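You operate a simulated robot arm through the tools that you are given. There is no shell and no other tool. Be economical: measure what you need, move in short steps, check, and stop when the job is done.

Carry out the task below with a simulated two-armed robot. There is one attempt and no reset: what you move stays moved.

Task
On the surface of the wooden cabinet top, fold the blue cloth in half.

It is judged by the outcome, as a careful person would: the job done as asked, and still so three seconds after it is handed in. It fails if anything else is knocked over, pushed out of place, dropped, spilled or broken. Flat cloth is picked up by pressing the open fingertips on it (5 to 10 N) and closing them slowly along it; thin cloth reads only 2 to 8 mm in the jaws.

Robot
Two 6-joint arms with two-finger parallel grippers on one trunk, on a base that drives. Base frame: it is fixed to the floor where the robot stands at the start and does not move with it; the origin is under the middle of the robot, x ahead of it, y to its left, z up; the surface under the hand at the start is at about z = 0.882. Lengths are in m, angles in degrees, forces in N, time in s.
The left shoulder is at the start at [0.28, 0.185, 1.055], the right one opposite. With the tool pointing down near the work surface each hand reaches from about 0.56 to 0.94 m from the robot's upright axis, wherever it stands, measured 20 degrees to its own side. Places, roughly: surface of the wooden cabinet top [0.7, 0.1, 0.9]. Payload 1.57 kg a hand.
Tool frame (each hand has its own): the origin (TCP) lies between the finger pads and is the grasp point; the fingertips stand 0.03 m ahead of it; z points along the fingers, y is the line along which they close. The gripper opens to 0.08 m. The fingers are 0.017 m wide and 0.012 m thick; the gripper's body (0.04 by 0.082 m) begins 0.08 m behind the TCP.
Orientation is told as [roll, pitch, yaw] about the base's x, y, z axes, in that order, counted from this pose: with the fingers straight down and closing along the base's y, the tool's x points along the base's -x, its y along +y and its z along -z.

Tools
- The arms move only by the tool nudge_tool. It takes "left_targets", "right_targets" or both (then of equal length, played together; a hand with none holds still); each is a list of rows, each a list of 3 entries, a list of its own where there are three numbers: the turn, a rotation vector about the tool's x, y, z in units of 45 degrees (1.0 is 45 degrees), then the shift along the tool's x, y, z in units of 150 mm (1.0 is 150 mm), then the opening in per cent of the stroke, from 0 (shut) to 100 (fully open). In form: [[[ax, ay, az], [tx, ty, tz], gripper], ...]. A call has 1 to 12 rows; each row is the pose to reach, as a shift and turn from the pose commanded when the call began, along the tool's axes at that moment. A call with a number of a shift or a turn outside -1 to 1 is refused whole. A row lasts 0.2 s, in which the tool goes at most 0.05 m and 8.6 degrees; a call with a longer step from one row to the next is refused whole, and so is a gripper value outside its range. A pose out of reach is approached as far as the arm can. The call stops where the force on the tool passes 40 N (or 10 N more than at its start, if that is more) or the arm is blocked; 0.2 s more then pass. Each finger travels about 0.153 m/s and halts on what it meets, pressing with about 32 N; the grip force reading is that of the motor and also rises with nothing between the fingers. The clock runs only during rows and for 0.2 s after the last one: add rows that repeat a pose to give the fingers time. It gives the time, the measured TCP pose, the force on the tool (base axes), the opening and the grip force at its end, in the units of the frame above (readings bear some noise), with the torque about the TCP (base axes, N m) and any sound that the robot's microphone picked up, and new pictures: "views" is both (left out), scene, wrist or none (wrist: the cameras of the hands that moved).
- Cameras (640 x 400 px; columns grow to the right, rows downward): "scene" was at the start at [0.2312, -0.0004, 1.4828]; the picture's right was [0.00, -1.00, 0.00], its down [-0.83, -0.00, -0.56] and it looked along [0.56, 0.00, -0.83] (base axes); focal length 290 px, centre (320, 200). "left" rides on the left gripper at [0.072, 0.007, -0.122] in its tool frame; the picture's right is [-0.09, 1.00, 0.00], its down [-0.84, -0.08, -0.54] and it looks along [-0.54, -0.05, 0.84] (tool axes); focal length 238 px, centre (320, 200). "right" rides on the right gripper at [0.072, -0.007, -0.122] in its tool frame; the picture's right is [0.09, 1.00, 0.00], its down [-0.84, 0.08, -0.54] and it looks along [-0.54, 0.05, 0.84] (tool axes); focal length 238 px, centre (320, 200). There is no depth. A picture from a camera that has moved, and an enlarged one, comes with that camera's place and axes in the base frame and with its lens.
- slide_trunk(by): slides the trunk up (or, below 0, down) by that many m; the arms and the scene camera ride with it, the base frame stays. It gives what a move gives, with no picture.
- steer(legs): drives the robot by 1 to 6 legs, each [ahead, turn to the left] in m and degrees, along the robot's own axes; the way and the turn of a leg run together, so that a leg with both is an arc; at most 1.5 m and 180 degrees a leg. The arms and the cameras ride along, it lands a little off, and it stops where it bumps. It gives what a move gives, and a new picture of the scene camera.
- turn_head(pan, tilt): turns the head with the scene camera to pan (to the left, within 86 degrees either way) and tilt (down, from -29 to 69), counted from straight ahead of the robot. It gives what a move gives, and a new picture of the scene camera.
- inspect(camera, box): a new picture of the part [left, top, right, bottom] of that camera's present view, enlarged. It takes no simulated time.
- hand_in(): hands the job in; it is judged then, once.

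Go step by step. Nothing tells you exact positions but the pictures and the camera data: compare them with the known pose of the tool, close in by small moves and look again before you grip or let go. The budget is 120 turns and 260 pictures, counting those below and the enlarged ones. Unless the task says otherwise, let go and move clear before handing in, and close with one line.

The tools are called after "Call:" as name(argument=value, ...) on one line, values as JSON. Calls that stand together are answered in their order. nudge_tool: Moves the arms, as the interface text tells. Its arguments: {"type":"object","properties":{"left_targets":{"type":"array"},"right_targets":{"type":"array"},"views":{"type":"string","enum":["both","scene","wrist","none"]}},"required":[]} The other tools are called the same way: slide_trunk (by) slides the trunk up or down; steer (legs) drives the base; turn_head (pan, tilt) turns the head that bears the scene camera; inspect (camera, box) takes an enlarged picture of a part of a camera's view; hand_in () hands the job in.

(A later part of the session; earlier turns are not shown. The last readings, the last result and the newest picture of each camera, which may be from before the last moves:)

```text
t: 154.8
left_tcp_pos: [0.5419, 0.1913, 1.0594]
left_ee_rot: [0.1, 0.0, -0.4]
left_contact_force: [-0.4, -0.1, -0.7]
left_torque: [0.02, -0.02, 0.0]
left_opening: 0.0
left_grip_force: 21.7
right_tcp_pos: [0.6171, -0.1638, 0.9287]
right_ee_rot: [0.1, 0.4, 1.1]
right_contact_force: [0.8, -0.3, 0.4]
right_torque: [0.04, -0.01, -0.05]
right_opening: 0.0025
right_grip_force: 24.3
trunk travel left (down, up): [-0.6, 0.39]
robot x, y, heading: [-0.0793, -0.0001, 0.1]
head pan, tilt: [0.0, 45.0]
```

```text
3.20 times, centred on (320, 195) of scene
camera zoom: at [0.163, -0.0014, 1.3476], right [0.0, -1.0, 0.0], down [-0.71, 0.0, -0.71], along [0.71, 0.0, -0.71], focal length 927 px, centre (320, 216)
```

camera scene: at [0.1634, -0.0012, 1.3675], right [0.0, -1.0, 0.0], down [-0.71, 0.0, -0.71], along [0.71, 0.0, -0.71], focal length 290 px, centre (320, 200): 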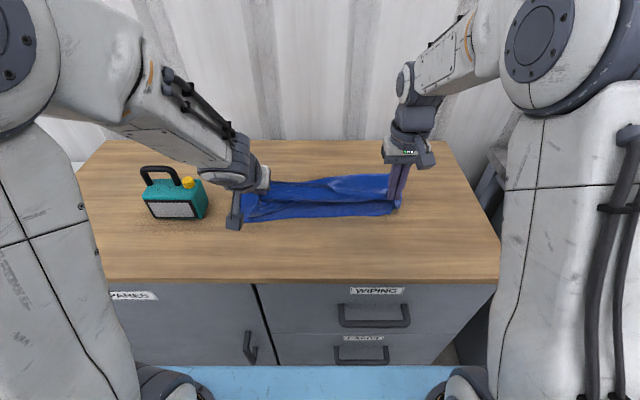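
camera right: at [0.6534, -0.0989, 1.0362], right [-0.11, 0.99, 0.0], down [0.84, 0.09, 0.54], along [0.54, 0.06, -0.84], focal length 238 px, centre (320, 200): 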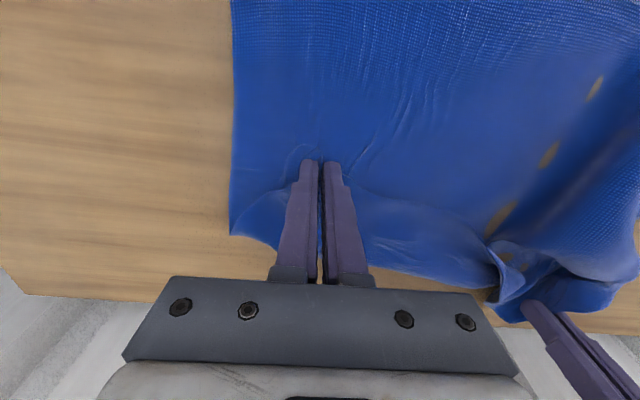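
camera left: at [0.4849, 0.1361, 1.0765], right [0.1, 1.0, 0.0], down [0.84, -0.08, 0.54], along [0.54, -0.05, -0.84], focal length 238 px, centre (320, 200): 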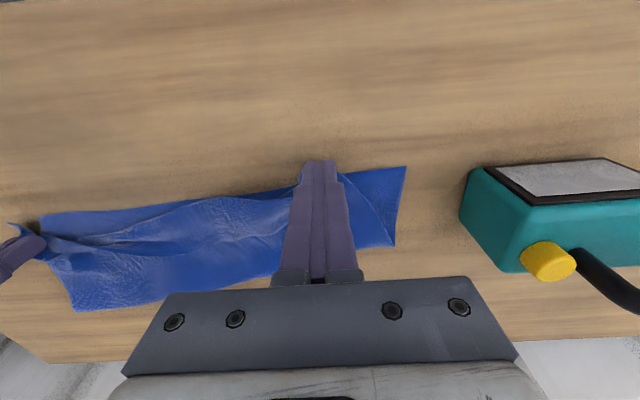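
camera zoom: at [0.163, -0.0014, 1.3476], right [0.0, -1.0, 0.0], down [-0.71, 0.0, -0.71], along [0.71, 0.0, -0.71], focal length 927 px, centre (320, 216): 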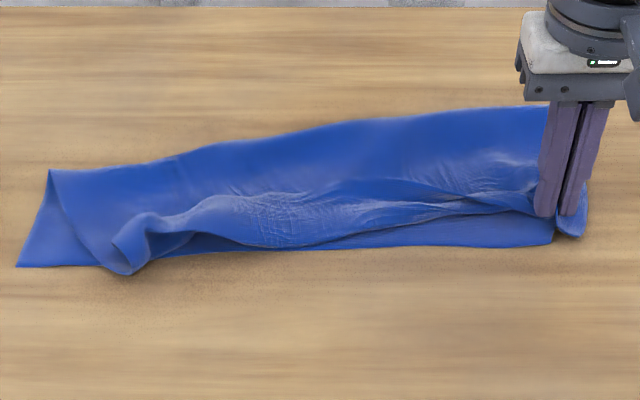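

Good progress: the hem is now a narrow roll near the front. Sweeping again a bit further to the right (y ≈ 0.07).

Call:
nudge_tool(left_targets=[[[0, 0, 0], [-0.2, -0.2, 0], 0], [[0, 0, 0], [-0.4, -0.4, 0.1], 0], [[0, 0, 0], [-0.6, -0.6, 0.25], 0], [[0, 0, 0], [-0.79, -0.8, 0.45], 0], [[0, 0, 0], [-0.79, -0.8, 0.7], 0], [[0, 0, 0], [-0.79, -0.8, 0.945], 0], [[0, 0, 0], [-0.7, -0.8, 0.935], 0], [[0, 0, 0], [-0.58, -0.8, 0.9], 0], [[0, 0, 0], [-0.46, -0.8, 0.82], 0], [[0, 0, 0], [-0.33, -0.8, 0.74], 0], [[0, 0, 0], [-0.2, -0.8, 0.68], 0], [[0, 0, 0], [-0.06, -0.78, 0.66], 0]], views="none")

Call:
inspect(camera="scene", box=[220, 140, 420, 250])

```text
refused: row 4 steps farther than a row can; nothing moved
```

```text
3.20 times, centred on (320, 195) of scene
camera zoom: at [0.163, -0.0014, 1.3476], right [0.0, -1.0, 0.0], down [-0.71, 0.0, -0.71], along [0.71, 0.0, -0.71], focal length 927 px, centre (320, 216)
```

zoom: 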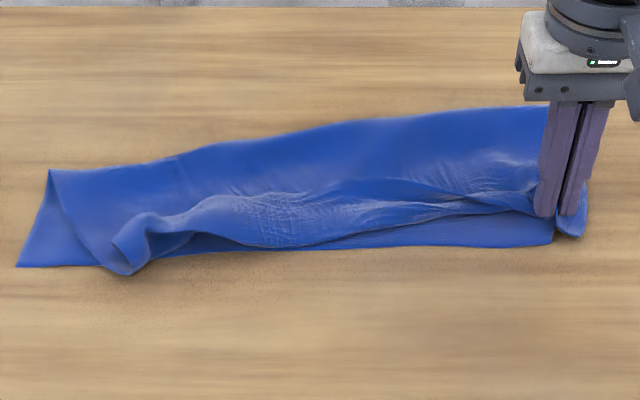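

One step was slightly too long; adjusting.

Call:
nudge_tool(left_targets=[[[0, 0, 0], [-0.22, -0.22, 0.05], 0], [[0, 0, 0], [-0.43, -0.43, 0.15], 0], [[0, 0, 0], [-0.63, -0.63, 0.28], 0], [[0, 0, 0], [-0.79, -0.8, 0.45], 0], [[0, 0, 0], [-0.79, -0.8, 0.7], 0], [[0, 0, 0], [-0.79, -0.8, 0.945], 0], [[0, 0, 0], [-0.7, -0.8, 0.935], 0], [[0, 0, 0], [-0.58, -0.8, 0.9], 0], [[0, 0, 0], [-0.46, -0.8, 0.82], 0], [[0, 0, 0], [-0.33, -0.8, 0.74], 0], [[0, 0, 0], [-0.2, -0.8, 0.68], 0], [[0, 0, 0], [-0.06, -0.78, 0.66], 0]], views="none")

Call:
inspect(camera="scene", box=[220, 140, 420, 250])

```text
t: 157.4
left_tcp_pos: [0.5505, 0.0717, 0.9593]
left_ee_rot: [0.1, 0.0, -0.4]
left_contact_force: [0.0, -0.3, 0.1]
left_torque: [-0.02, 0.03, 0.0]
left_opening: 0.0001
left_grip_force: 21.6
right_tcp_pos: [0.617, -0.1626, 0.928]
right_ee_rot: [0.1, 0.3, 1.1]
right_contact_force: [0.3, -0.3, 0.1]
right_torque: [-0.01, 0.01, -0.01]
right_opening: 0.0025
right_grip_force: 24.0
trunk travel left (down, up): [-0.6, 0.39]
robot x, y, heading: [-0.0795, 0.0018, 0.0]
head pan, tilt: [0.0, 45.0]
```

```text
3.20 times, centred on (320, 195) of scene
camera zoom: at [0.1632, -0.0013, 1.3476], right [0.0, -1.0, 0.0], down [-0.71, 0.0, -0.71], along [0.71, 0.0, -0.71], focal length 927 px, centre (320, 216)
```

zoom: 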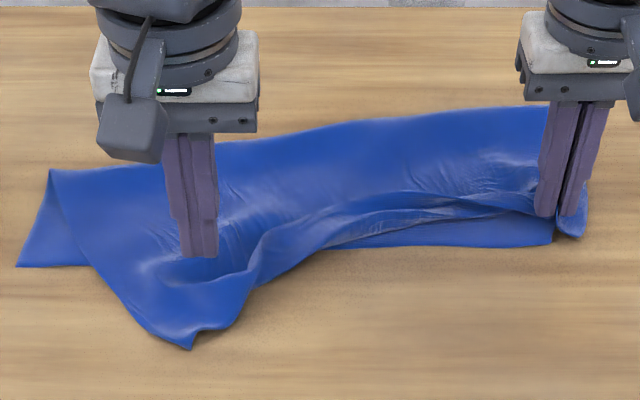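

Excellent: the hem flipped fully outward on the left; the flap's corner now lies at about (0.515, 0.08). One more sweep in the middle (y ≈ 0) for the rest of the roll.

Call:
nudge_tool(left_targets=[[[0, 0, 0], [0, 0, -0.25], 0], [[0, 0, 0], [-0.25, -0.15, -0.35], 0], [[0, 0, 0], [-0.5, -0.3, -0.35], 0], [[0, 0, 0], [-0.76, -0.45, -0.35], 0], [[0, 0, 0], [-0.76, -0.48, -0.05], 0], [[0, 0, 0], [-0.76, -0.48, 0.2], 0], [[0, 0, 0], [-0.76, -0.48, 0.28], 0], [[0, 0, 0], [-0.66, -0.48, 0.27], 0], [[0, 0, 0], [-0.54, -0.48, 0.23], 0], [[0, 0, 0], [-0.42, -0.48, 0.15], 0], [[0, 0, 0], [-0.29, -0.48, 0.07], 0], [[0, 0, 0], [-0.15, -0.48, 0.02], 0]], views="none")

Call:
inspect(camera="scene", box=[220, 140, 420, 250])

```text
t: 160.0
left_tcp_pos: [0.5728, 0.0014, 0.9562]
left_ee_rot: [0.1, 0.0, -0.2]
left_contact_force: [-0.5, 0.1, -0.8]
left_torque: [-0.04, 0.02, -0.04]
left_opening: 0.0001
left_grip_force: 21.0
right_tcp_pos: [0.6165, -0.1627, 0.9285]
right_ee_rot: [0.1, 0.4, 1.2]
right_contact_force: [0.4, -0.5, 0.2]
right_torque: [-0.01, 0.04, 0.0]
right_opening: 0.0026
right_grip_force: 23.9
trunk travel left (down, up): [-0.6, 0.39]
robot x, y, heading: [-0.078, 0.0002, -0.1]
head pan, tilt: [0.0, 45.0]
```

```text
3.20 times, centred on (320, 195) of scene
camera zoom: at [0.1633, -0.0012, 1.3476], right [0.0, -1.0, 0.0], down [-0.71, 0.0, -0.71], along [0.71, 0.0, -0.71], focal length 927 px, centre (320, 216)
```

zoom: 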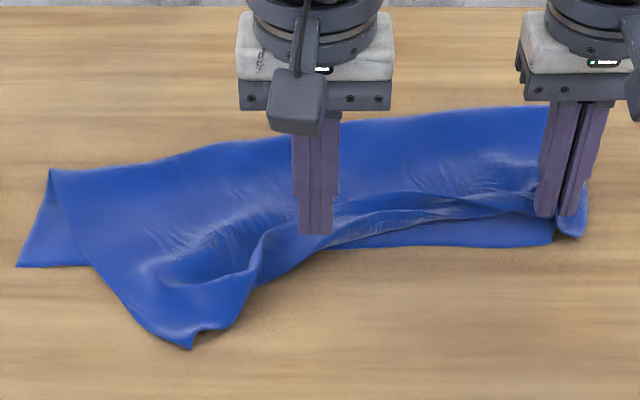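

The middle roll should straighten when the edge is pulled taut. I'll now pinch the freed left corner (a single layer on bare table).

Call:
nudge_tool(left_targets=[[[0, 0, 0], [0, 0, -0.2], 10], [[0, 0, 0], [0.1, 0.2, -0.25], 40], [[0, 0, 0], [0.2, 0.4, -0.2], 50], [[0, 0, 0], [0.27, 0.55, -0.1], 50], [[0, 0, 0], [0.27, 0.55, -0.03], 50], [[0, 0, 0], [0.27, 0.55, -0.03], 50]], views="none")

Call:
inspect(camera="left", box=[160, 40, 480, 240])

```text
t: 161.4
left_tcp_pos: [0.5326, 0.0821, 0.961]
left_ee_rot: [0.1, 0.0, -0.3]
left_contact_force: [-0.3, -0.5, 0.4]
left_torque: [-0.01, -0.02, -0.01]
left_opening: 0.0399
left_grip_force: 0.1
right_tcp_pos: [0.6169, -0.1625, 0.9296]
right_ee_rot: [0.1, 0.2, 1.2]
right_contact_force: [-0.2, 0.7, -0.1]
right_torque: [0.0, 0.02, -0.01]
right_opening: 0.0027
right_grip_force: 23.8
trunk travel left (down, up): [-0.6, 0.39]
robot x, y, heading: [-0.0798, -0.0002, 0.1]
head pan, tilt: [0.0, 45.0]
```

```text
2.00 times, centred on (320, 140) of left
camera zoom: at [0.4609, 0.0903, 1.0846], right [0.1, 1.0, 0.0], down [0.84, -0.08, 0.54], along [0.54, -0.05, -0.84], focal length 477 px, centre (320, 320)
```

zoom: 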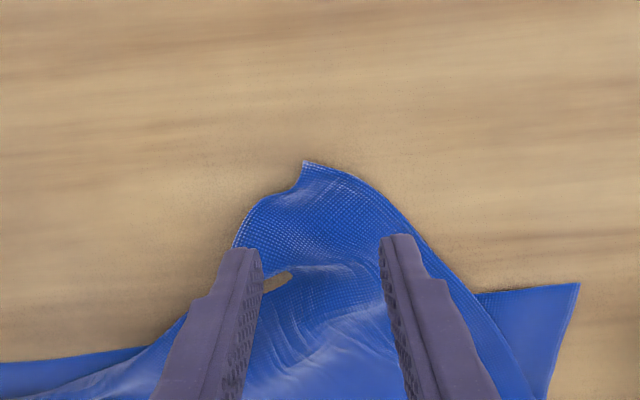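

The corner tip is at (0.512, 0.079), centred between the fingers. Lowering, pressing and closing.

Call:
nudge_tool(left_targets=[[[0, 0, 0], [0.03, 0, 0.1], 35], [[0, 0, 0], [0.03, 0, 0.22], 32], [[0, 0, 0], [0.03, 0, 0.3], 32], [[0, 0, 0], [0.03, 0, 0.308], 32], [[0, 0, 0], [0.03, 0, 0.314], 32], [[0, 0, 0], [0.03, 0, 0.314], 32]], views="none")

```text
t: 162.8
left_tcp_pos: [0.5284, 0.0835, 0.9129]
left_ee_rot: [0.0, 0.0, -0.4]
left_contact_force: [0.2, -0.4, 2.0]
left_torque: [0.0, -0.01, 0.0]
left_opening: 0.0258
left_grip_force: 0.6
right_tcp_pos: [0.6172, -0.1631, 0.929]
right_ee_rot: [0.1, 0.3, 1.2]
right_contact_force: [0.3, -0.2, 0.2]
right_torque: [-0.01, 0.01, -0.01]
right_opening: 0.0025
right_grip_force: 24.5
trunk travel left (down, up): [-0.6, 0.39]
robot x, y, heading: [-0.0784, 0.0036, 0.2]
head pan, tilt: [0.0, 45.0]
```

Call:
nudge_tool(left_targets=[[[0, 0, 0], [0, 0, 0.007], 32], [[0, 0, 0], [0, 0, 0.01], 29], [[0, 0, 0], [0, 0, 0.01], 25], [[0, 0, 0], [0, 0, 0.01], 21], [[0, 0, 0], [0, 0, 0.01], 17], [[0, 0, 0], [0, 0, 0.01], 13], [[0, 0, 0], [0, 0, 0.01], 9], [[0, 0, 0], [0, 0, 0.01], 5], [[0, 0, 0], [0, 0, 0.01], 2], [[0, 0, 0], [0, 0, 0.01], 0], [[0, 0, 0], [0, 0, 0.005], 0]], views="none")

```text
t: 165.2
left_tcp_pos: [0.5283, 0.0826, 0.9148]
left_ee_rot: [0.1, -0.2, -0.3]
left_contact_force: [1.7, -1.2, 28.5]
left_torque: [-0.06, -0.11, -0.03]
left_opening: 0.0
left_grip_force: 21.1
right_tcp_pos: [0.6155, -0.1636, 0.9296]
right_ee_rot: [0.1, 0.3, 1.2]
right_contact_force: [0.4, -0.1, -0.2]
right_torque: [0.0, 0.01, 0.04]
right_opening: 0.0023
right_grip_force: 24.3
trunk travel left (down, up): [-0.6, 0.39]
robot x, y, heading: [-0.078, 0.0001, -0.0]
head pan, tilt: [0.0, 45.0]
```

The pinch slipped, but the closed fingertip is pressing on the corner. I'll drag the flap corner by friction instead, outward (left) and back to the near-left corner.

Call:
nudge_tool(left_targets=[[[0, 0, 0], [0, 0, -0.005], 0], [[0, 0, 0], [-0.02, 0.1, -0.006], 0], [[0, 0, 0], [-0.06, 0.2, -0.007], 0], [[0, 0, 0], [-0.12, 0.3, -0.008], 0], [[0, 0, 0], [-0.18, 0.4, -0.009], 0], [[0, 0, 0], [-0.24, 0.5, -0.011], 0], [[0, 0, 0], [-0.3, 0.58, -0.013], 0], [[0, 0, 0], [-0.3, 0.58, -0.013], 0]], views="none")

Call:
inspect(camera="scene", box=[220, 140, 420, 250])

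```text
t: 167.0
left_tcp_pos: [0.5743, 0.1694, 0.9153]
left_ee_rot: [-0.1, 0.1, -0.5]
left_contact_force: [0.0, 1.1, -0.1]
left_torque: [-0.01, 0.0, -0.03]
left_opening: 0.0
left_grip_force: 21.7
right_tcp_pos: [0.6176, -0.1618, 0.9285]
right_ee_rot: [0.1, 0.3, 1.1]
right_contact_force: [-0.6, -0.1, 0.0]
right_torque: [0.0, -0.01, 0.03]
right_opening: 0.0025
right_grip_force: 23.8
trunk travel left (down, up): [-0.6, 0.39]
robot x, y, heading: [-0.0781, 0.0004, -0.0]
head pan, tilt: [0.0, 45.0]
```

```text
3.20 times, centred on (320, 195) of scene
camera zoom: at [0.163, -0.0012, 1.3476], right [0.0, -1.0, 0.0], down [-0.71, 0.0, -0.71], along [0.71, 0.0, -0.71], focal length 927 px, centre (320, 216)
```

zoom: 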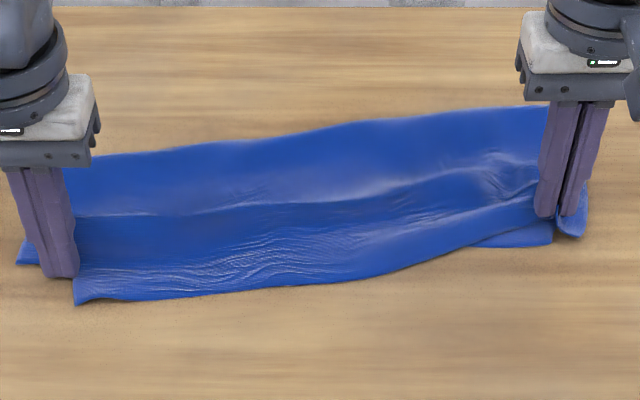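

Dragging worked beautifully: the whole flap is now flat. The flap's left corner is at (0.547, 0.157) and the bottom corner at (0.582, 0.204). I'll press again and drag the corner over to match.

Call:
nudge_tool(left_targets=[[[0, 0, 0], [0, 0, -0.1], 0], [[0, 0, 0], [0.08, -0.18, -0.1], 0], [[0, 0, 0], [0.08, -0.18, -0.02], 0], [[0, 0, 0], [0.08, -0.18, 0.009], 0], [[0, 0, 0], [0.03, -0.1, 0.008], 0], [[0, 0, 0], [-0.04, 0.0, 0.006], 0], [[0, 0, 0], [-0.1, 0.08, 0.004], 0], [[0, 0, 0], [-0.15, 0.13, 0.002], 0], [[0, 0, 0], [-0.15, 0.13, -0.08], 0], [[0, 0, 0], [-0.15, 0.13, -0.3], 0], [[0, 0, 0], [-0.15, 0.3, -0.5], 0]], views="none")

Call:
inspect(camera="scene", box=[220, 140, 420, 250])

```text
t: 169.4
left_tcp_pos: [0.598, 0.2134, 0.992]
left_ee_rot: [0.1, 0.0, -0.4]
left_contact_force: [0.7, 0.4, 0.0]
left_torque: [0.03, 0.03, -0.02]
left_opening: 0.0
left_grip_force: 21.0
right_tcp_pos: [0.6161, -0.1624, 0.9274]
right_ee_rot: [0.0, 0.3, 1.1]
right_contact_force: [-0.4, 0.4, 0.7]
right_torque: [-0.01, 0.01, -0.05]
right_opening: 0.0022
right_grip_force: 23.5
trunk travel left (down, up): [-0.6, 0.39]
robot x, y, heading: [-0.078, -0.0012, 0.2]
head pan, tilt: [0.0, 45.0]
```

```text
3.20 times, centred on (320, 195) of scene
camera zoom: at [0.1632, -0.0014, 1.3476], right [0.0, -1.0, 0.0], down [-0.71, 0.0, -0.71], along [0.71, 0.0, -0.71], focal length 927 px, centre (320, 216)
```

zoom: 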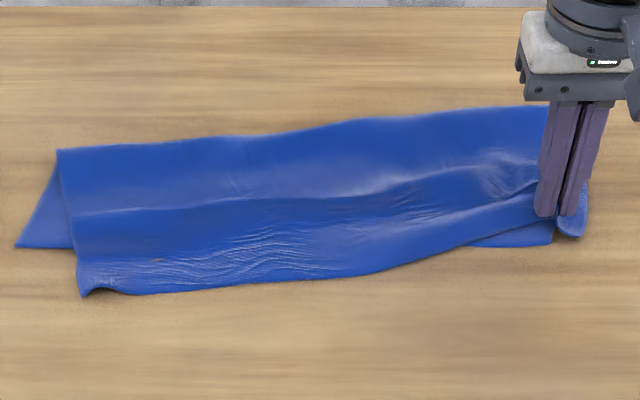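

The corner barely moved that time (too little pressure). Pressing again with a force check first.

Call:
nudge_tool(left_targets=[[[0, 0, 0], [0.08, -0.1, 0.1], 0], [[0, 0, 0], [0.19, -0.3, 0.3], 0], [[0, 0, 0], [0.2, -0.47, 0.44], 0], [[0, 0, 0], [0.2, -0.47, 0.5], 0], [[0, 0, 0], [0.2, -0.47, 0.52], 0], [[0, 0, 0], [0.2, -0.47, 0.52], 0]], views="none")

```text
t: 170.8
left_tcp_pos: [0.5681, 0.1447, 0.9147]
left_ee_rot: [0.2, -0.2, -0.3]
left_contact_force: [-2.0, -0.5, 22.2]
left_torque: [-0.05, 0.06, 0.03]
left_opening: 0.0
left_grip_force: 21.1
right_tcp_pos: [0.6176, -0.1631, 0.9291]
right_ee_rot: [0.2, 0.3, 1.2]
right_contact_force: [-0.1, 0.6, 0.1]
right_torque: [0.0, -0.02, -0.01]
right_opening: 0.0023
right_grip_force: 23.9
trunk travel left (down, up): [-0.6, 0.39]
robot x, y, heading: [-0.0781, 0.0002, -0.1]
head pan, tilt: [0.0, 45.0]
```

22 N now. Dragging the corner left and outward, then lifting straight off.

Call:
nudge_tool(left_targets=[[[0, 0, 0], [-0.04, 0.07, -0.002], 0], [[0, 0, 0], [-0.09, 0.14, -0.004], 0], [[0, 0, 0], [-0.14, 0.21, -0.006], 0], [[0, 0, 0], [-0.19, 0.28, -0.008], 0], [[0, 0, 0], [-0.24, 0.33, -0.009], 0], [[0, 0, 0], [-0.24, 0.33, -0.009], 0], [[0, 0, 0], [-0.24, 0.33, -0.1], 0], [[0, 0, 0], [-0.24, 0.33, -0.4], 0]], views="none")

Call:
inspect(camera="scene", box=[220, 140, 420, 250])

```text
t: 172.6
left_tcp_pos: [0.6027, 0.1949, 0.9725]
left_ee_rot: [0.1, 0.1, -0.4]
left_contact_force: [0.4, -0.2, 0.5]
left_torque: [-0.02, 0.02, -0.02]
left_opening: 0.0002
left_grip_force: 21.4
right_tcp_pos: [0.6167, -0.1623, 0.9284]
right_ee_rot: [0.0, 0.3, 1.1]
right_contact_force: [-0.3, -0.6, 0.4]
right_torque: [0.0, 0.03, -0.02]
right_opening: 0.0024
right_grip_force: 24.0
trunk travel left (down, up): [-0.6, 0.39]
robot x, y, heading: [-0.0787, -0.0009, -0.2]
head pan, tilt: [0.0, 45.0]
```

```text
3.20 times, centred on (320, 195) of scene
camera zoom: at [0.1634, -0.0012, 1.3475], right [0.0, -1.0, 0.0], down [-0.71, 0.0, -0.71], along [0.71, 0.0, -0.71], focal length 927 px, centre (320, 216)
```

zoom: 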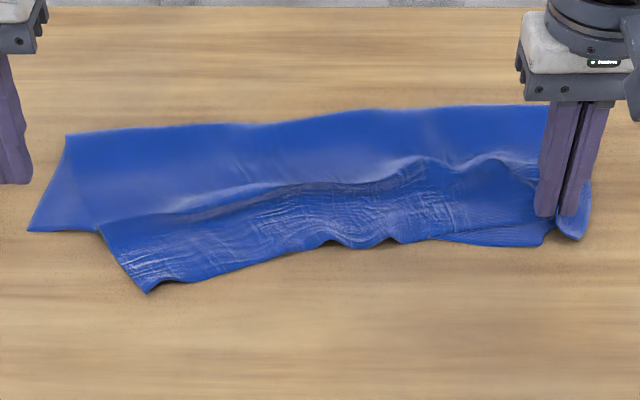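

The finger slid off the flap and dragged the lower layer instead. I'll press well inside the flap, near (0.572, 0.095) over bare table, and pull it mainly sideways to the left.

Call:
nudge_tool(left_targets=[[[0, 0, 0], [0.07, -0.22, 0.0], 0], [[0, 0, 0], [0.14, -0.45, 0.05], 0], [[0, 0, 0], [0.205, -0.667, 0.15], 0], [[0, 0, 0], [0.205, -0.667, 0.36], 0], [[0, 0, 0], [0.205, -0.667, 0.397], 0], [[0, 0, 0], [0.2, -0.58, 0.397], 0], [[0, 0, 0], [0.195, -0.49, 0.397], 0], [[0, 0, 0], [0.19, -0.4, 0.397], 0], [[0, 0, 0], [0.185, -0.3, 0.397], 0], [[0, 0, 0], [0.18, -0.2, 0.397], 0], [[0, 0, 0], [0.18, -0.15, 0.397], 0], [[0, 0, 0], [0.18, -0.15, 0.397], 0]], views="none")

Call:
inspect(camera="scene", box=[220, 140, 420, 250])

```text
t: 175.2
left_tcp_pos: [0.5756, 0.171, 0.9133]
left_ee_rot: [0.2, -0.2, -0.4]
left_contact_force: [0.0, -18.9, 28.3]
left_torque: [-0.73, -0.09, -0.03]
left_opening: 0.0
left_grip_force: 21.1
right_tcp_pos: [0.6166, -0.1627, 0.9288]
right_ee_rot: [0.1, 0.3, 1.2]
right_contact_force: [-1.7, 14.0, -0.5]
right_torque: [0.41, 0.04, 0.22]
right_opening: 0.0024
right_grip_force: 23.5
trunk travel left (down, up): [-0.6, 0.39]
robot x, y, heading: [-0.0807, -0.0025, -0.3]
head pan, tilt: [0.0, 45.0]
```

```text
3.20 times, centred on (320, 195) of scene
camera zoom: at [0.162, -0.0018, 1.348], right [0.0, -1.0, 0.0], down [-0.71, 0.0, -0.71], along [0.71, 0.0, -0.71], focal length 927 px, centre (320, 216)
```

zoom: 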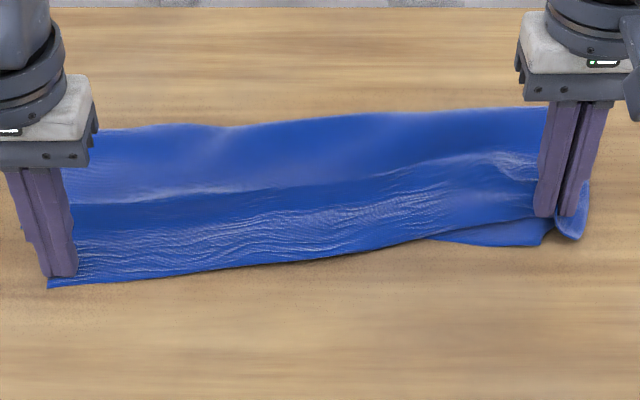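

The whole edge is now taut and straight. The flap's left corner is at (0.561, 0.177), overhanging the bottom edge by about 4–5 cm, so I'll push it away from me (+x) by 4 cm with the same pressure.

Call:
nudge_tool(left_targets=[[[0, 0, 0], [-0.07, 0.01, 0], 0], [[0, 0, 0], [-0.14, 0.02, -0.002], 0], [[0, 0, 0], [-0.2, 0.03, -0.004], 0], [[0, 0, 0], [-0.26, 0.03, -0.008], 0], [[0, 0, 0], [-0.29, 0.03, -0.01], 0], [[0, 0, 0], [-0.29, 0.03, -0.01], 0]], views="none")

Call:
inspect(camera="scene", box=[220, 140, 420, 250])

```text
t: 176.6
left_tcp_pos: [0.6199, 0.1764, 0.9145]
left_ee_rot: [0.3, 0.1, -0.4]
left_contact_force: [0.1, -7.5, 9.7]
left_torque: [-0.22, 0.01, -0.02]
left_opening: 0.0002
left_grip_force: 21.4
right_tcp_pos: [0.6165, -0.1622, 0.9272]
right_ee_rot: [0.0, 0.2, 1.2]
right_contact_force: [0.3, 10.2, 0.2]
right_torque: [0.21, -0.02, 0.15]
right_opening: 0.0026
right_grip_force: 23.7
trunk travel left (down, up): [-0.6, 0.39]
robot x, y, heading: [-0.0763, -0.0016, -0.0]
head pan, tilt: [0.0, 45.0]
```

```text
3.20 times, centred on (320, 195) of scene
camera zoom: at [0.1625, -0.0013, 1.3476], right [0.0, -1.0, 0.0], down [-0.71, 0.0, -0.71], along [0.71, 0.0, -0.71], focal length 927 px, centre (320, 216)
```

zoom: 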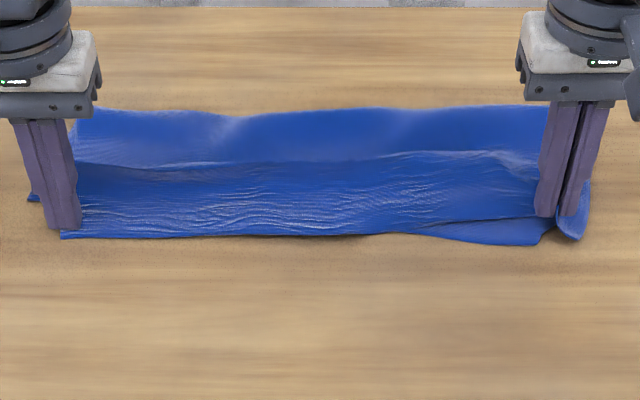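

It now looks like a neat half-fold, except that the bottom layer's left corner sticks out at about (0.66, 0.21) behind the flap's edge. I'll lift the left finger, press on that exposed bottom corner and draw it toward me under the flap.

Call:
nudge_tool(left_targets=[[[0, 0, 0], [0, 0, -0.08], 0], [[0, 0, 0], [-0.1, 0.1, -0.2], 0], [[0, 0, 0], [-0.25, 0.2, -0.3], 0], [[0, 0, 0], [-0.25, 0.2, -0.3], 0]], views="none")

Call:
inspect(camera="left", box=[80, 0, 560, 260])

Call:
inspect(camera="scene", box=[220, 140, 420, 250])

```text
t: 177.6
left_tcp_pos: [0.6577, 0.2063, 0.9578]
left_ee_rot: [0.1, 0.2, -0.4]
left_contact_force: [0.0, -0.5, -0.1]
left_torque: [-0.01, 0.02, -0.01]
left_opening: 0.0001
left_grip_force: 21.1
right_tcp_pos: [0.6162, -0.1625, 0.9284]
right_ee_rot: [0.0, 0.3, 1.2]
right_contact_force: [0.1, 0.4, 0.1]
right_torque: [0.01, -0.02, 0.01]
right_opening: 0.0027
right_grip_force: 24.2
trunk travel left (down, up): [-0.6, 0.39]
robot x, y, heading: [-0.0752, -0.0007, -0.0]
head pan, tilt: [0.0, 45.0]
```

```text
1.33 times, centred on (320, 130) of left
camera zoom: at [0.5864, 0.2137, 1.0811], right [0.1, 1.0, 0.0], down [0.84, -0.08, 0.54], along [0.54, -0.05, -0.84], focal length 318 px, centre (320, 293)
```

zoom: 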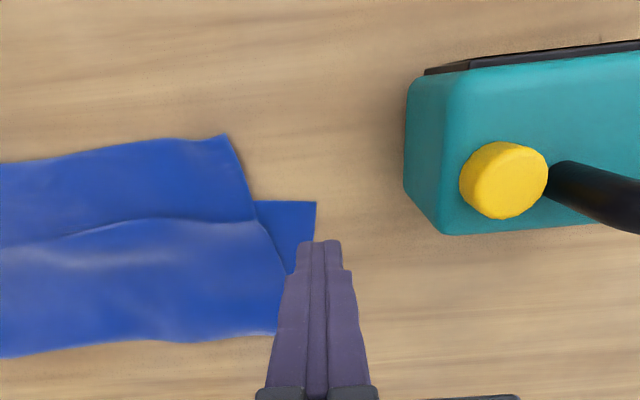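

```text
3.20 times, centred on (320, 195) of scene
camera zoom: at [0.163, -0.0013, 1.3476], right [0.0, -1.0, 0.0], down [-0.71, 0.0, -0.71], along [0.71, 0.0, -0.71], focal length 927 px, centre (320, 216)
```

zoom: 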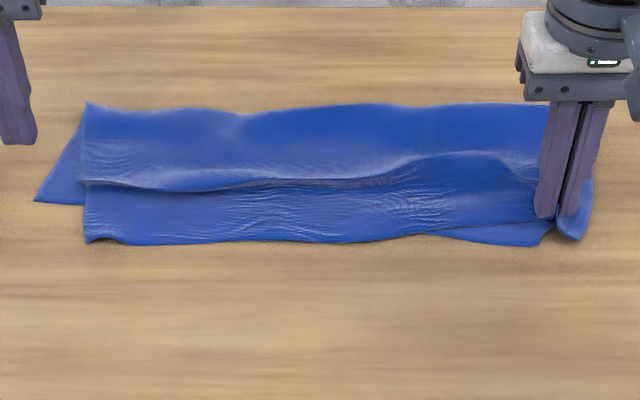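

The bottom corner is at (0.647, 0.206), exposed beside the flap. Pressing there and drawing it 4.5 cm toward me.

Call:
nudge_tool(left_targets=[[[0, 0, 0], [-0.04, -0.1, 0.1], 0], [[0, 0, 0], [-0.04, -0.1, 0.27], 0], [[0, 0, 0], [-0.04, -0.1, 0.316], 0], [[0, 0, 0], [0.02, -0.11, 0.316], 0], [[0, 0, 0], [0.08, -0.12, 0.316], 0], [[0, 0, 0], [0.14, -0.13, 0.316], 0], [[0, 0, 0], [0.2, -0.14, 0.316], 0], [[0, 0, 0], [0.27, -0.15, 0.316], 0], [[0, 0, 0], [0.27, -0.15, 0.316], 0], [[0, 0, 0], [0.27, -0.15, 0.2], 0], [[0, 0, 0], [0.27, 0.05, 0.0], 0], [[0, 0, 0], [0.2, 0.3, -0.2], 0]], views="none")

Call:
inspect(camera="scene", box=[220, 140, 420, 250])

```text
t: 180.2
left_tcp_pos: [0.6254, 0.251, 0.9885]
left_ee_rot: [0.1, 0.1, -0.5]
left_contact_force: [0.8, 0.2, -0.3]
left_torque: [0.02, -0.02, 0.01]
left_opening: 0.0001
left_grip_force: 21.0
right_tcp_pos: [0.6176, -0.1631, 0.9295]
right_ee_rot: [0.0, 0.2, 1.2]
right_contact_force: [0.7, 0.4, 0.2]
right_torque: [0.03, -0.02, -0.02]
right_opening: 0.0026
right_grip_force: 23.2
trunk travel left (down, up): [-0.6, 0.39]
robot x, y, heading: [-0.0791, 0.0011, -0.1]
head pan, tilt: [0.0, 45.0]
```

```text
3.20 times, centred on (320, 195) of scene
camera zoom: at [0.163, -0.0015, 1.3476], right [0.0, -1.0, 0.0], down [-0.71, 0.0, -0.71], along [0.71, 0.0, -0.71], focal length 927 px, centre (320, 216)
```

zoom: 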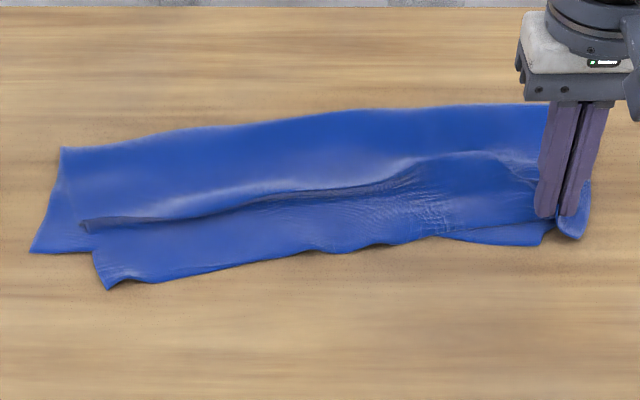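

Both layers moved together, so I need to lift the flap corner free. It overhangs onto bare table at about (0.56, 0.14) with its edge facing me, so I'll pinch it there with a wider opening.

Call:
nudge_tool(left_targets=[[[0, 0, 0], [0.08, -0.25, 0.05], 20], [[0, 0, 0], [0.16, -0.5, 0.1], 50], [[0, 0, 0], [0.26, -0.75, 0.2], 50], [[0, 0, 0], [0.355, -0.967, 0.33], 50], [[0, 0, 0], [0.355, -0.967, 0.48], 50], [[0, 0, 0], [0.355, -0.967, 0.505], 50], [[0, 0, 0], [0.355, -0.967, 0.508], 50]], views="wrist")

```text
t: 181.8
left_tcp_pos: [0.5731, 0.1061, 0.9145]
left_ee_rot: [0.1, -0.3, -0.5]
left_contact_force: [-0.8, 0.6, 17.5]
left_torque: [0.17, -0.01, 0.04]
left_opening: 0.04
left_grip_force: 0.0
right_tcp_pos: [0.6169, -0.1621, 0.9284]
right_ee_rot: [0.1, 0.4, 1.2]
right_contact_force: [-0.3, -0.3, 0.2]
right_torque: [0.0, -0.01, -0.02]
right_opening: 0.0024
right_grip_force: 24.0
trunk travel left (down, up): [-0.6, 0.39]
robot x, y, heading: [-0.079, -0.0021, 0.1]
head pan, tilt: [0.0, 45.0]
camera left: at [0.5018, 0.1134, 1.0361], right [0.1, 1.0, 0.0], down [0.83, -0.08, 0.54], along [0.54, -0.05, -0.84], focal length 238 px, centre (320, 200)
```

left: 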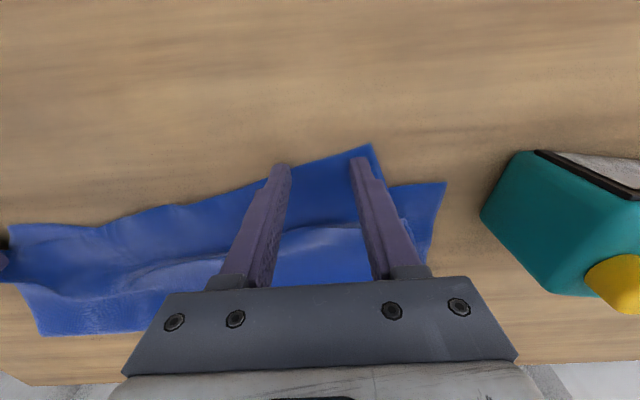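

The inner finger is only half on the edge. I'll shift 1 cm inward, press lighter and close.

Call:
nudge_tool(left_targets=[[[0, 0, 0], [0, 0, -0.03], 50], [[0, 0, 0], [-0.075, 0, -0.03], 50], [[0, 0, 0], [-0.075, 0, -0.006], 50], [[0, 0, 0], [-0.075, 0, -0.004], 48], [[0, 0, 0], [-0.075, 0, -0.004], 42], [[0, 0, 0], [-0.075, 0, -0.004], 35], [[0, 0, 0], [-0.075, 0, -0.004], 28], [[0, 0, 0], [-0.075, 0, -0.004], 21], [[0, 0, 0], [-0.075, 0, -0.004], 14], [[0, 0, 0], [-0.075, 0, -0.004], 7], [[0, 0, 0], [-0.075, 0, -0.004], 0], [[0, 0, 0], [-0.075, 0, -0.006], 0]], views="wrist")

```text
t: 184.4
left_tcp_pos: [0.5843, 0.1077, 0.9138]
left_ee_rot: [0.0, -0.1, -0.4]
left_contact_force: [1.5, 0.4, 29.6]
left_torque: [0.29, -0.22, 0.0]
left_opening: 0.0022
left_grip_force: 23.6
right_tcp_pos: [0.6174, -0.1627, 0.9287]
right_ee_rot: [0.2, 0.2, 1.2]
right_contact_force: [-0.6, 2.4, -0.4]
right_torque: [0.1, 0.0, 0.02]
right_opening: 0.0026
right_grip_force: 24.2
trunk travel left (down, up): [-0.6, 0.39]
robot x, y, heading: [-0.0801, 0.0006, -0.4]
head pan, tilt: [0.0, 45.0]
camera left: at [0.513, 0.1138, 1.0364], right [0.1, 1.0, 0.0], down [0.83, -0.08, 0.54], along [0.54, -0.05, -0.84], focal length 238 px, centre (320, 200)
```

left: 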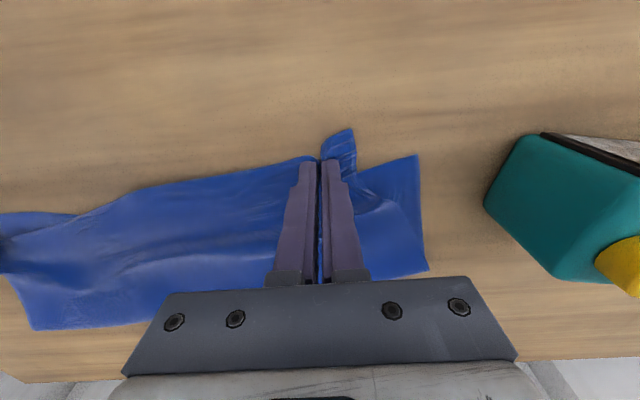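

Gripped (2.2 mm). The flap corner needs to move about (+0.022, +0.04). Lifting it free, shifting, lowering and releasing.

Call:
nudge_tool(left_targets=[[[0, 0, 0], [0, 0, -0.12], 0], [[0, 0, 0], [0, 0.05, -0.25], 0], [[0, 0, 0], [-0.08, 0.14, -0.25], 0], [[0, 0, 0], [-0.15, 0.24, -0.22], 0], [[0, 0, 0], [-0.15, 0.25, -0.12], 0], [[0, 0, 0], [-0.15, 0.25, -0.03], 0], [[0, 0, 0], [-0.15, 0.25, -0.03], 12], [[0, 0, 0], [-0.15, 0.25, -0.03], 26], [[0, 0, 0], [-0.15, 0.25, -0.03], 40], [[0, 0, 0], [-0.15, 0.25, -0.15], 40], [[0, 0, 0], [-0.15, 0.25, -0.4], 40], [[0, 0, 0], [-0.15, 0.45, -0.6], 40]], views="none")

Call:
inspect(camera="scene", box=[220, 140, 420, 250])

```text
t: 187.0
left_tcp_pos: [0.6081, 0.1739, 1.0012]
left_ee_rot: [0.2, 0.0, -0.4]
left_contact_force: [-0.1, 0.4, 0.0]
left_torque: [0.04, -0.01, 0.02]
left_opening: 0.0321
left_grip_force: 0.0
right_tcp_pos: [0.6177, -0.1646, 0.928]
right_ee_rot: [0.1, 0.2, 1.3]
right_contact_force: [-0.4, -0.1, -0.2]
right_torque: [0.01, 0.02, 0.0]
right_opening: 0.0026
right_grip_force: 23.9
trunk travel left (down, up): [-0.6, 0.39]
robot x, y, heading: [-0.0757, 0.0001, 0.0]
head pan, tilt: [0.0, 45.0]
```

```text
3.20 times, centred on (320, 195) of scene
camera zoom: at [0.1632, -0.0015, 1.3476], right [0.0, -1.0, 0.0], down [-0.71, 0.0, -0.71], along [0.71, 0.0, -0.71], focal length 927 px, centre (320, 216)
```

zoom: 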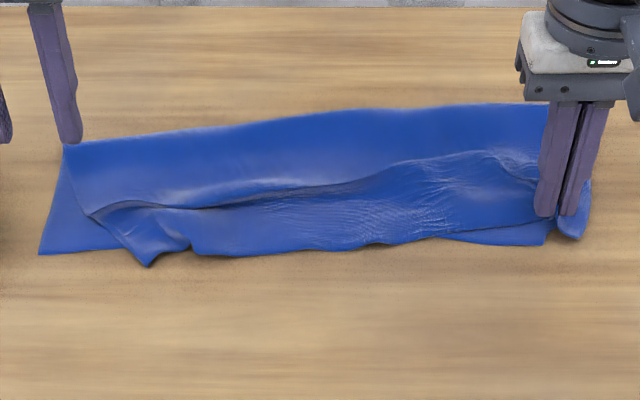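

Edges now line up front-to-back, but the left corner sprang back sideways because the right grip is bunching cloth. Releasing the right hand now.

Call:
nudge_tool(right_targets=[[[0, 0, 0], [0, 0, 0.06], 0], [[0, 0, 0], [0, 0, 0.06], 12], [[0, 0, 0], [0, 0, 0.06], 30], [[0, 0, 0], [0, 0, 0.06], 45], [[0, 0, 0], [0, 0, -0.1], 45], [[0, 0, 0], [0, 0, -0.4], 45], [[0, 0, 0], [0, -0.25, -0.6], 45], [[0, 0, 0], [0, -0.4, -0.6], 20], [[0, 0, 0], [0, -0.4, -0.6], 0]], views="none")

Call:
inspect(camera="scene", box=[220, 140, 420, 250])

```text
t: 189.0
left_tcp_pos: [0.6081, 0.1737, 1.0017]
left_ee_rot: [0.2, -0.1, -0.4]
left_contact_force: [-0.2, 0.7, -0.2]
left_torque: [0.01, -0.04, -0.01]
left_opening: 0.032
left_grip_force: 0.1
right_tcp_pos: [0.6189, -0.2266, 1.0172]
right_ee_rot: [0.1, 0.3, 1.2]
right_contact_force: [0.2, -0.2, -0.3]
right_torque: [-0.04, -0.01, -0.02]
right_opening: 0.0002
right_grip_force: 21.0
trunk travel left (down, up): [-0.6, 0.39]
robot x, y, heading: [-0.0823, -0.0007, -0.2]
head pan, tilt: [0.0, 45.0]
```

```text
3.20 times, centred on (320, 195) of scene
camera zoom: at [0.163, -0.0013, 1.3476], right [0.0, -1.0, 0.0], down [-0.71, 0.0, -0.71], along [0.71, 0.0, -0.71], focal length 927 px, centre (320, 216)
```

zoom: 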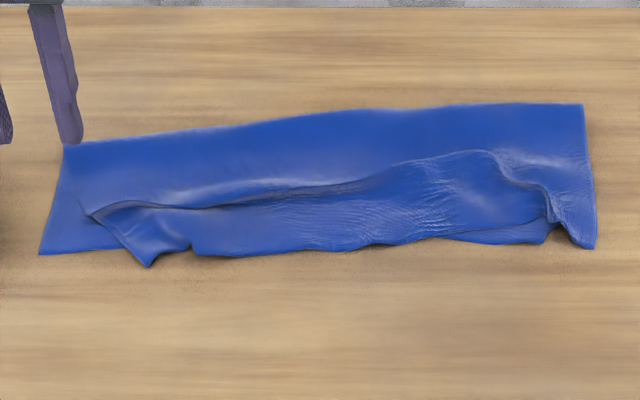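

The cloth now lies as a mostly neat half-fold. I'll gently draw the flap's left corner outward with light fingertip pressure.

Call:
nudge_tool(left_targets=[[[0, 0, 0], [0.02, -0.22, 0.1], 10], [[0, 0, 0], [0.02, -0.44, 0.25], 0], [[0, 0, 0], [0.02, -0.44, 0.5], 0], [[0, 0, 0], [0.02, -0.44, 0.586], 0], [[0, 0, 0], [0.02, -0.36, 0.586], 0], [[0, 0, 0], [0.02, -0.27, 0.586], 0], [[0, 0, 0], [0.02, -0.18, 0.586], 0], [[0, 0, 0], [0.02, -0.09, 0.586], 0], [[0, 0, 0], [0.02, 0.0, 0.586], 0], [[0, 0, 0], [0.02, 0.0, 0.586], 0]], views="none")

Call:
inspect(camera="scene", box=[220, 140, 420, 250])

```text
t: 191.2
left_tcp_pos: [0.6041, 0.1721, 0.9146]
left_ee_rot: [0.1, 0.0, -0.5]
left_contact_force: [-0.2, -2.2, 4.0]
left_torque: [-0.02, -0.01, 0.0]
left_opening: 0.0002
left_grip_force: 21.7
right_tcp_pos: [0.6177, -0.2258, 1.0176]
right_ee_rot: [0.1, 0.3, 1.2]
right_contact_force: [-0.4, 0.1, -0.1]
right_torque: [-0.02, -0.01, -0.04]
right_opening: 0.0
right_grip_force: 21.2
trunk travel left (down, up): [-0.6, 0.39]
robot x, y, heading: [-0.0794, 0.0028, -0.3]
head pan, tilt: [0.0, 45.0]
```

```text
3.20 times, centred on (320, 195) of scene
camera zoom: at [0.1629, -0.0014, 1.3477], right [0.0, -1.0, 0.0], down [-0.71, 0.0, -0.71], along [0.71, 0.0, -0.71], focal length 927 px, centre (320, 216)
```

zoom: 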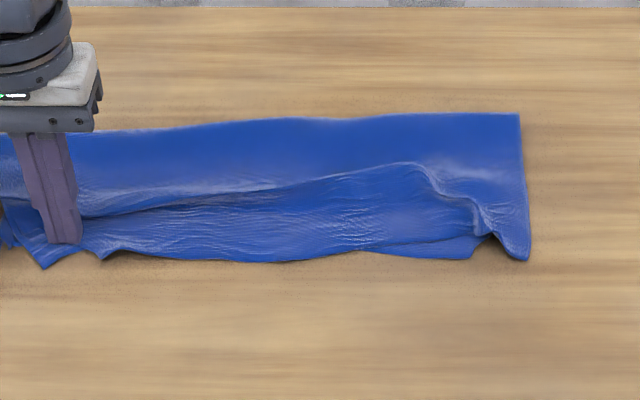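

The whole cloth slid along with it, so it needs pinning. I'll press the right fingertip on the middle of the fold as an anchor, then draw the left flap corner the last 3 cm.

Call:
nudge_tool(left_targets=[[[0, 0, 0], [0, 0, 0], 0], [[0, 0, 0], [0, 0, 0], 0], [[0, 0, 0], [0, 0, 0], 0], [[0, 0, 0], [0, 0, 0], 0], [[0, 0, 0], [0, 0, 0], 0], [[0, 0, 0], [0, 0, 0], 0], [[0, 0, 0], [0, 0, 0.004], 0], [[0, 0, 0], [0, 0.07, 0.004], 0], [[0, 0, 0], [0, 0.14, 0.004], 0], [[0, 0, 0], [0, 0.2, 0.004], 0], [[0, 0, 0], [0, 0.2, 0.004], 0], [[0, 0, 0], [0, 0.2, -0.15], 0]], right_targets=[[[0, 0, 0], [-0.08, 0.2, 0.05], 0], [[0, 0, 0], [-0.16, 0.45, 0.1], 0], [[0, 0, 0], [-0.24, 0.7, 0.2], 0], [[0, 0, 0], [-0.28, 0.95, 0.3], 0], [[0, 0, 0], [-0.28, 1.0, 0.55], 0], [[0, 0, 0], [-0.28, 1.0, 0.67], 0], [[0, 0, 0], [-0.28, 1.0, 0.69], 0], [[0, 0, 0], [-0.28, 1.0, 0.69], 0], [[0, 0, 0], [-0.28, 1.0, 0.69], 0], [[0, 0, 0], [-0.28, 1.0, 0.69], 0], [[0, 0, 0], [-0.28, 1.0, 0.69], 0], [[0, 0, 0], [-0.28, 1.0, 0.69], 0]], views="none")

Call:
inspect(camera="scene", box=[200, 140, 400, 250])

```text
t: 193.8
left_tcp_pos: [0.6051, 0.2056, 0.9376]
left_ee_rot: [0.1, 0.1, -0.3]
left_contact_force: [0.4, -0.5, 1.3]
left_torque: [0.0, 0.03, 0.01]
left_opening: 0.0001
left_grip_force: 20.9
right_tcp_pos: [0.6578, -0.0718, 0.9148]
right_ee_rot: [0.1, 0.4, 1.3]
right_contact_force: [-0.1, 0.0, 0.7]
right_torque: [0.01, -0.01, -0.05]
right_opening: 0.0001
right_grip_force: 21.5
trunk travel left (down, up): [-0.6, 0.39]
robot x, y, heading: [-0.0817, 0.0008, -0.2]
head pan, tilt: [0.0, 45.0]
```

```text
3.20 times, centred on (300, 195) of scene
camera zoom: at [0.1633, -0.0012, 1.3475], right [0.0, -1.0, 0.0], down [-0.71, 0.0, -0.71], along [0.71, 0.0, -0.71], focal length 927 px, centre (384, 216)
```

zoom: 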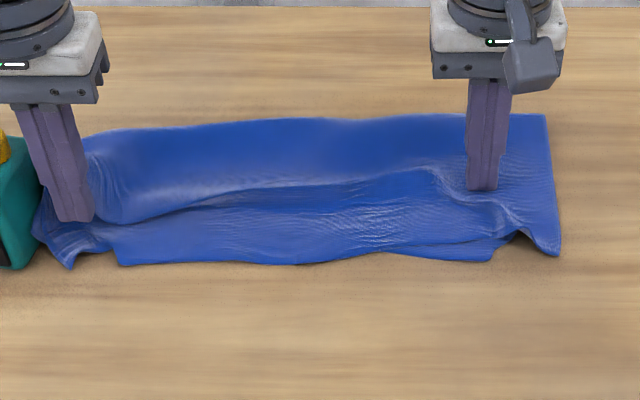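

The flap's left corner now nearly matches (≈ 2 cm), but the cloth's end is near the radio. I'll lift the left hand away, then press with the right and draw the whole cloth about 4 cm to the right.

Call:
nudge_tool(left_targets=[[[0, 0, 0], [0, 0, -0.2], 0], [[0, 0, 0], [0, -0.05, -0.45], 0], [[0, 0, 0], [0, -0.05, -0.6], 0], [[0, 0, 0], [0, -0.05, -0.6], 0], [[0, 0, 0], [0, -0.05, -0.6], 0], [[0, 0, 0], [0, -0.05, -0.6], 0], [[0, 0, 0], [0, -0.05, -0.6], 0], [[0, 0, 0], [0, -0.05, -0.6], 0], [[0, 0, 0], [0, -0.05, -0.6], 0]], right_targets=[[[0, 0, 0], [0, 0, 0], 0], [[0, 0, 0], [0, 0, 0.008], 0], [[0, 0, 0], [0, 0, 0.013], 0], [[0, 0, 0], [0, -0.08, 0.013], 0], [[0, 0, 0], [0, -0.16, 0.013], 0], [[0, 0, 0], [0, -0.24, 0.013], 0], [[0, 0, 0], [0, -0.3, 0.013], 0], [[0, 0, 0], [0, -0.3, -0.1], 0], [[0, 0, 0], [0, -0.3, -0.4], 0]], views="none")

Call:
inspect(camera="scene", box=[190, 140, 410, 260])

```text
t: 195.8
left_tcp_pos: [0.6054, 0.1952, 1.0269]
left_ee_rot: [0.1, -0.1, -0.4]
left_contact_force: [-0.2, -0.1, -0.3]
left_torque: [0.02, 0.02, 0.02]
left_opening: 0.0
left_grip_force: 21.0
right_tcp_pos: [0.6571, -0.1168, 0.973]
right_ee_rot: [-0.1, 0.4, 1.2]
right_contact_force: [-0.2, 0.0, 0.3]
right_torque: [-0.01, 0.01, -0.03]
right_opening: 0.0001
right_grip_force: 21.6
trunk travel left (down, up): [-0.6, 0.39]
robot x, y, heading: [-0.0762, 0.0015, -0.1]
head pan, tilt: [0.0, 45.0]
```

```text
2.91 times, centred on (300, 200) of scene
camera zoom: at [0.1633, -0.0013, 1.3475], right [0.0, -1.0, 0.0], down [-0.71, 0.0, -0.71], along [0.71, 0.0, -0.71], focal length 843 px, centre (378, 200)
```

zoom: 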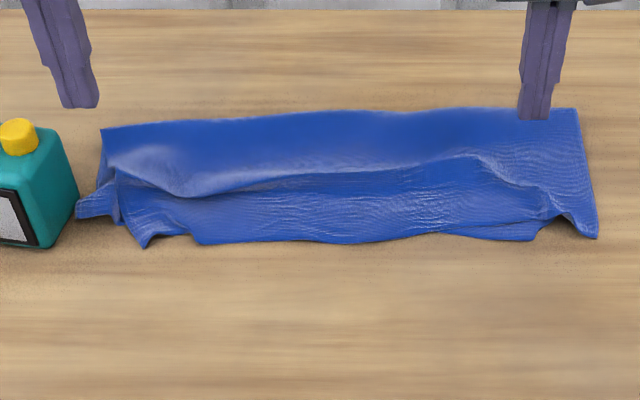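

The radio is untouched and the cloth is folded. One more gentle pull to the right will take its left end clear of the radio and smooth the wrinkles.

Call:
nudge_tool(right_targets=[[[0, 0, 0], [0.05, -0.1, 0.2], 0], [[0, 0, 0], [0.05, -0.1, 0.39], 0], [[0, 0, 0], [0.05, -0.1, 0.416], 0], [[0, 0, 0], [0.05, -0.18, 0.416], 0], [[0, 0, 0], [0.05, -0.26, 0.416], 0], [[0, 0, 0], [0.05, -0.34, 0.416], 0], [[0, 0, 0], [0.05, -0.42, 0.416], 0], [[0, 0, 0], [0.05, -0.42, 0.416], 0], [[0, 0, 0], [0.05, -0.42, 0.3], 0], [[0, 0, 0], [0.05, -0.42, 0.0], 0]], views="none")

Call:
inspect(camera="scene", box=[190, 140, 430, 270])

```text
t: 198.0
left_tcp_pos: [0.6045, 0.1949, 1.0272]
left_ee_rot: [0.1, 0.1, -0.4]
left_contact_force: [0.5, -1.0, -0.9]
left_torque: [0.01, 0.0, -0.01]
left_opening: 0.0004
left_grip_force: 20.8
right_tcp_pos: [0.6527, -0.1814, 0.976]
right_ee_rot: [0.0, 0.4, 1.3]
right_contact_force: [-0.3, 0.7, 0.8]
right_torque: [-0.02, 0.03, -0.03]
right_opening: 0.0
right_grip_force: 20.9
trunk travel left (down, up): [-0.6, 0.39]
robot x, y, heading: [-0.0808, 0.0003, -0.1]
head pan, tilt: [0.0, 45.0]
```

```text
2.67 times, centred on (310, 205) of scene
camera zoom: at [0.1632, -0.0013, 1.3474], right [0.0, -1.0, 0.0], down [-0.71, 0.0, -0.71], along [0.71, 0.0, -0.71], focal length 773 px, centre (347, 187)
```

zoom: 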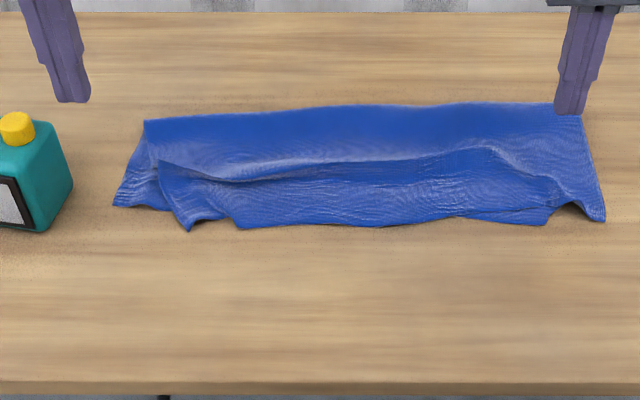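

The cloth is folded and clear of the radio. As a last refinement, I'll pin the right end firmly and draw the flap's left corner out over the bottom corner.

Call:
nudge_tool(left_targets=[[[0, 0, 0], [0.02, -0.2, 0.2], 0], [[0, 0, 0], [0.053, -0.44, 0.4], 0], [[0, 0, 0], [0.053, -0.447, 0.65], 0], [[0, 0, 0], [0.053, -0.447, 0.74], 0], [[0, 0, 0], [0.053, -0.447, 0.756], 0], [[0, 0, 0], [0.053, -0.37, 0.756], 0], [[0, 0, 0], [0.053, -0.28, 0.756], 0], [[0, 0, 0], [0.053, -0.19, 0.756], 0], [[0, 0, 0], [0.053, -0.11, 0.756], 0], [[0, 0, 0], [0.053, -0.11, 0.74], 0], [[0, 0, 0], [0.053, -0.11, 0.5], 0], [[0, 0, 0], [0.053, -0.11, 0.2], 0]], right_targets=[[[0, 0, 0], [0, 0, 0.2], 0], [[0, 0, 0], [0, 0.0, 0.39], 0], [[0, 0, 0], [0, 0, 0.418], 0], [[0, 0, 0], [0, 0, 0.42], 0], [[0, 0, 0], [0, 0, 0.42], 0], [[0, 0, 0], [0, 0, 0.42], 0], [[0, 0, 0], [0, 0, 0.42], 0], [[0, 0, 0], [0, 0, 0.42], 0], [[0, 0, 0], [0, 0, 0.42], 0], [[0, 0, 0], [0, 0, 0.42], 0], [[0, 0, 0], [0, 0, 0.3], 0], [[0, 0, 0], [0, 0, 0.0], 0]], views="none")

Call:
inspect(camera="scene", box=[190, 140, 430, 270])

```text
t: 200.6
left_tcp_pos: [0.598, 0.1776, 0.9999]
left_ee_rot: [0.0, 0.2, -0.3]
left_contact_force: [0.0, -0.3, 0.0]
left_torque: [0.0, 0.03, -0.01]
left_opening: 0.0004
left_grip_force: 20.5
right_tcp_pos: [0.6526, -0.1801, 0.973]
right_ee_rot: [0.2, 0.5, 1.1]
right_contact_force: [-0.6, 0.1, -0.4]
right_torque: [0.0, 0.0, 0.0]
right_opening: 0.0004
right_grip_force: 21.6
trunk travel left (down, up): [-0.6, 0.39]
robot x, y, heading: [-0.0775, -0.0016, -0.0]
head pan, tilt: [0.0, 45.0]
```

```text
2.67 times, centred on (310, 205) of scene
camera zoom: at [0.1635, -0.0012, 1.3473], right [0.0, -1.0, 0.0], down [-0.71, 0.0, -0.71], along [0.71, 0.0, -0.71], focal length 773 px, centre (347, 187)
```

zoom: 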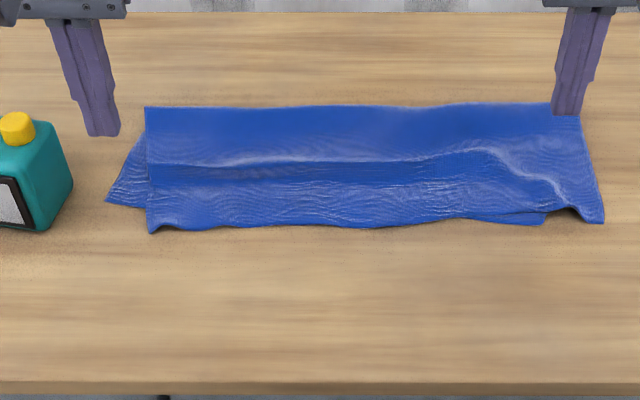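

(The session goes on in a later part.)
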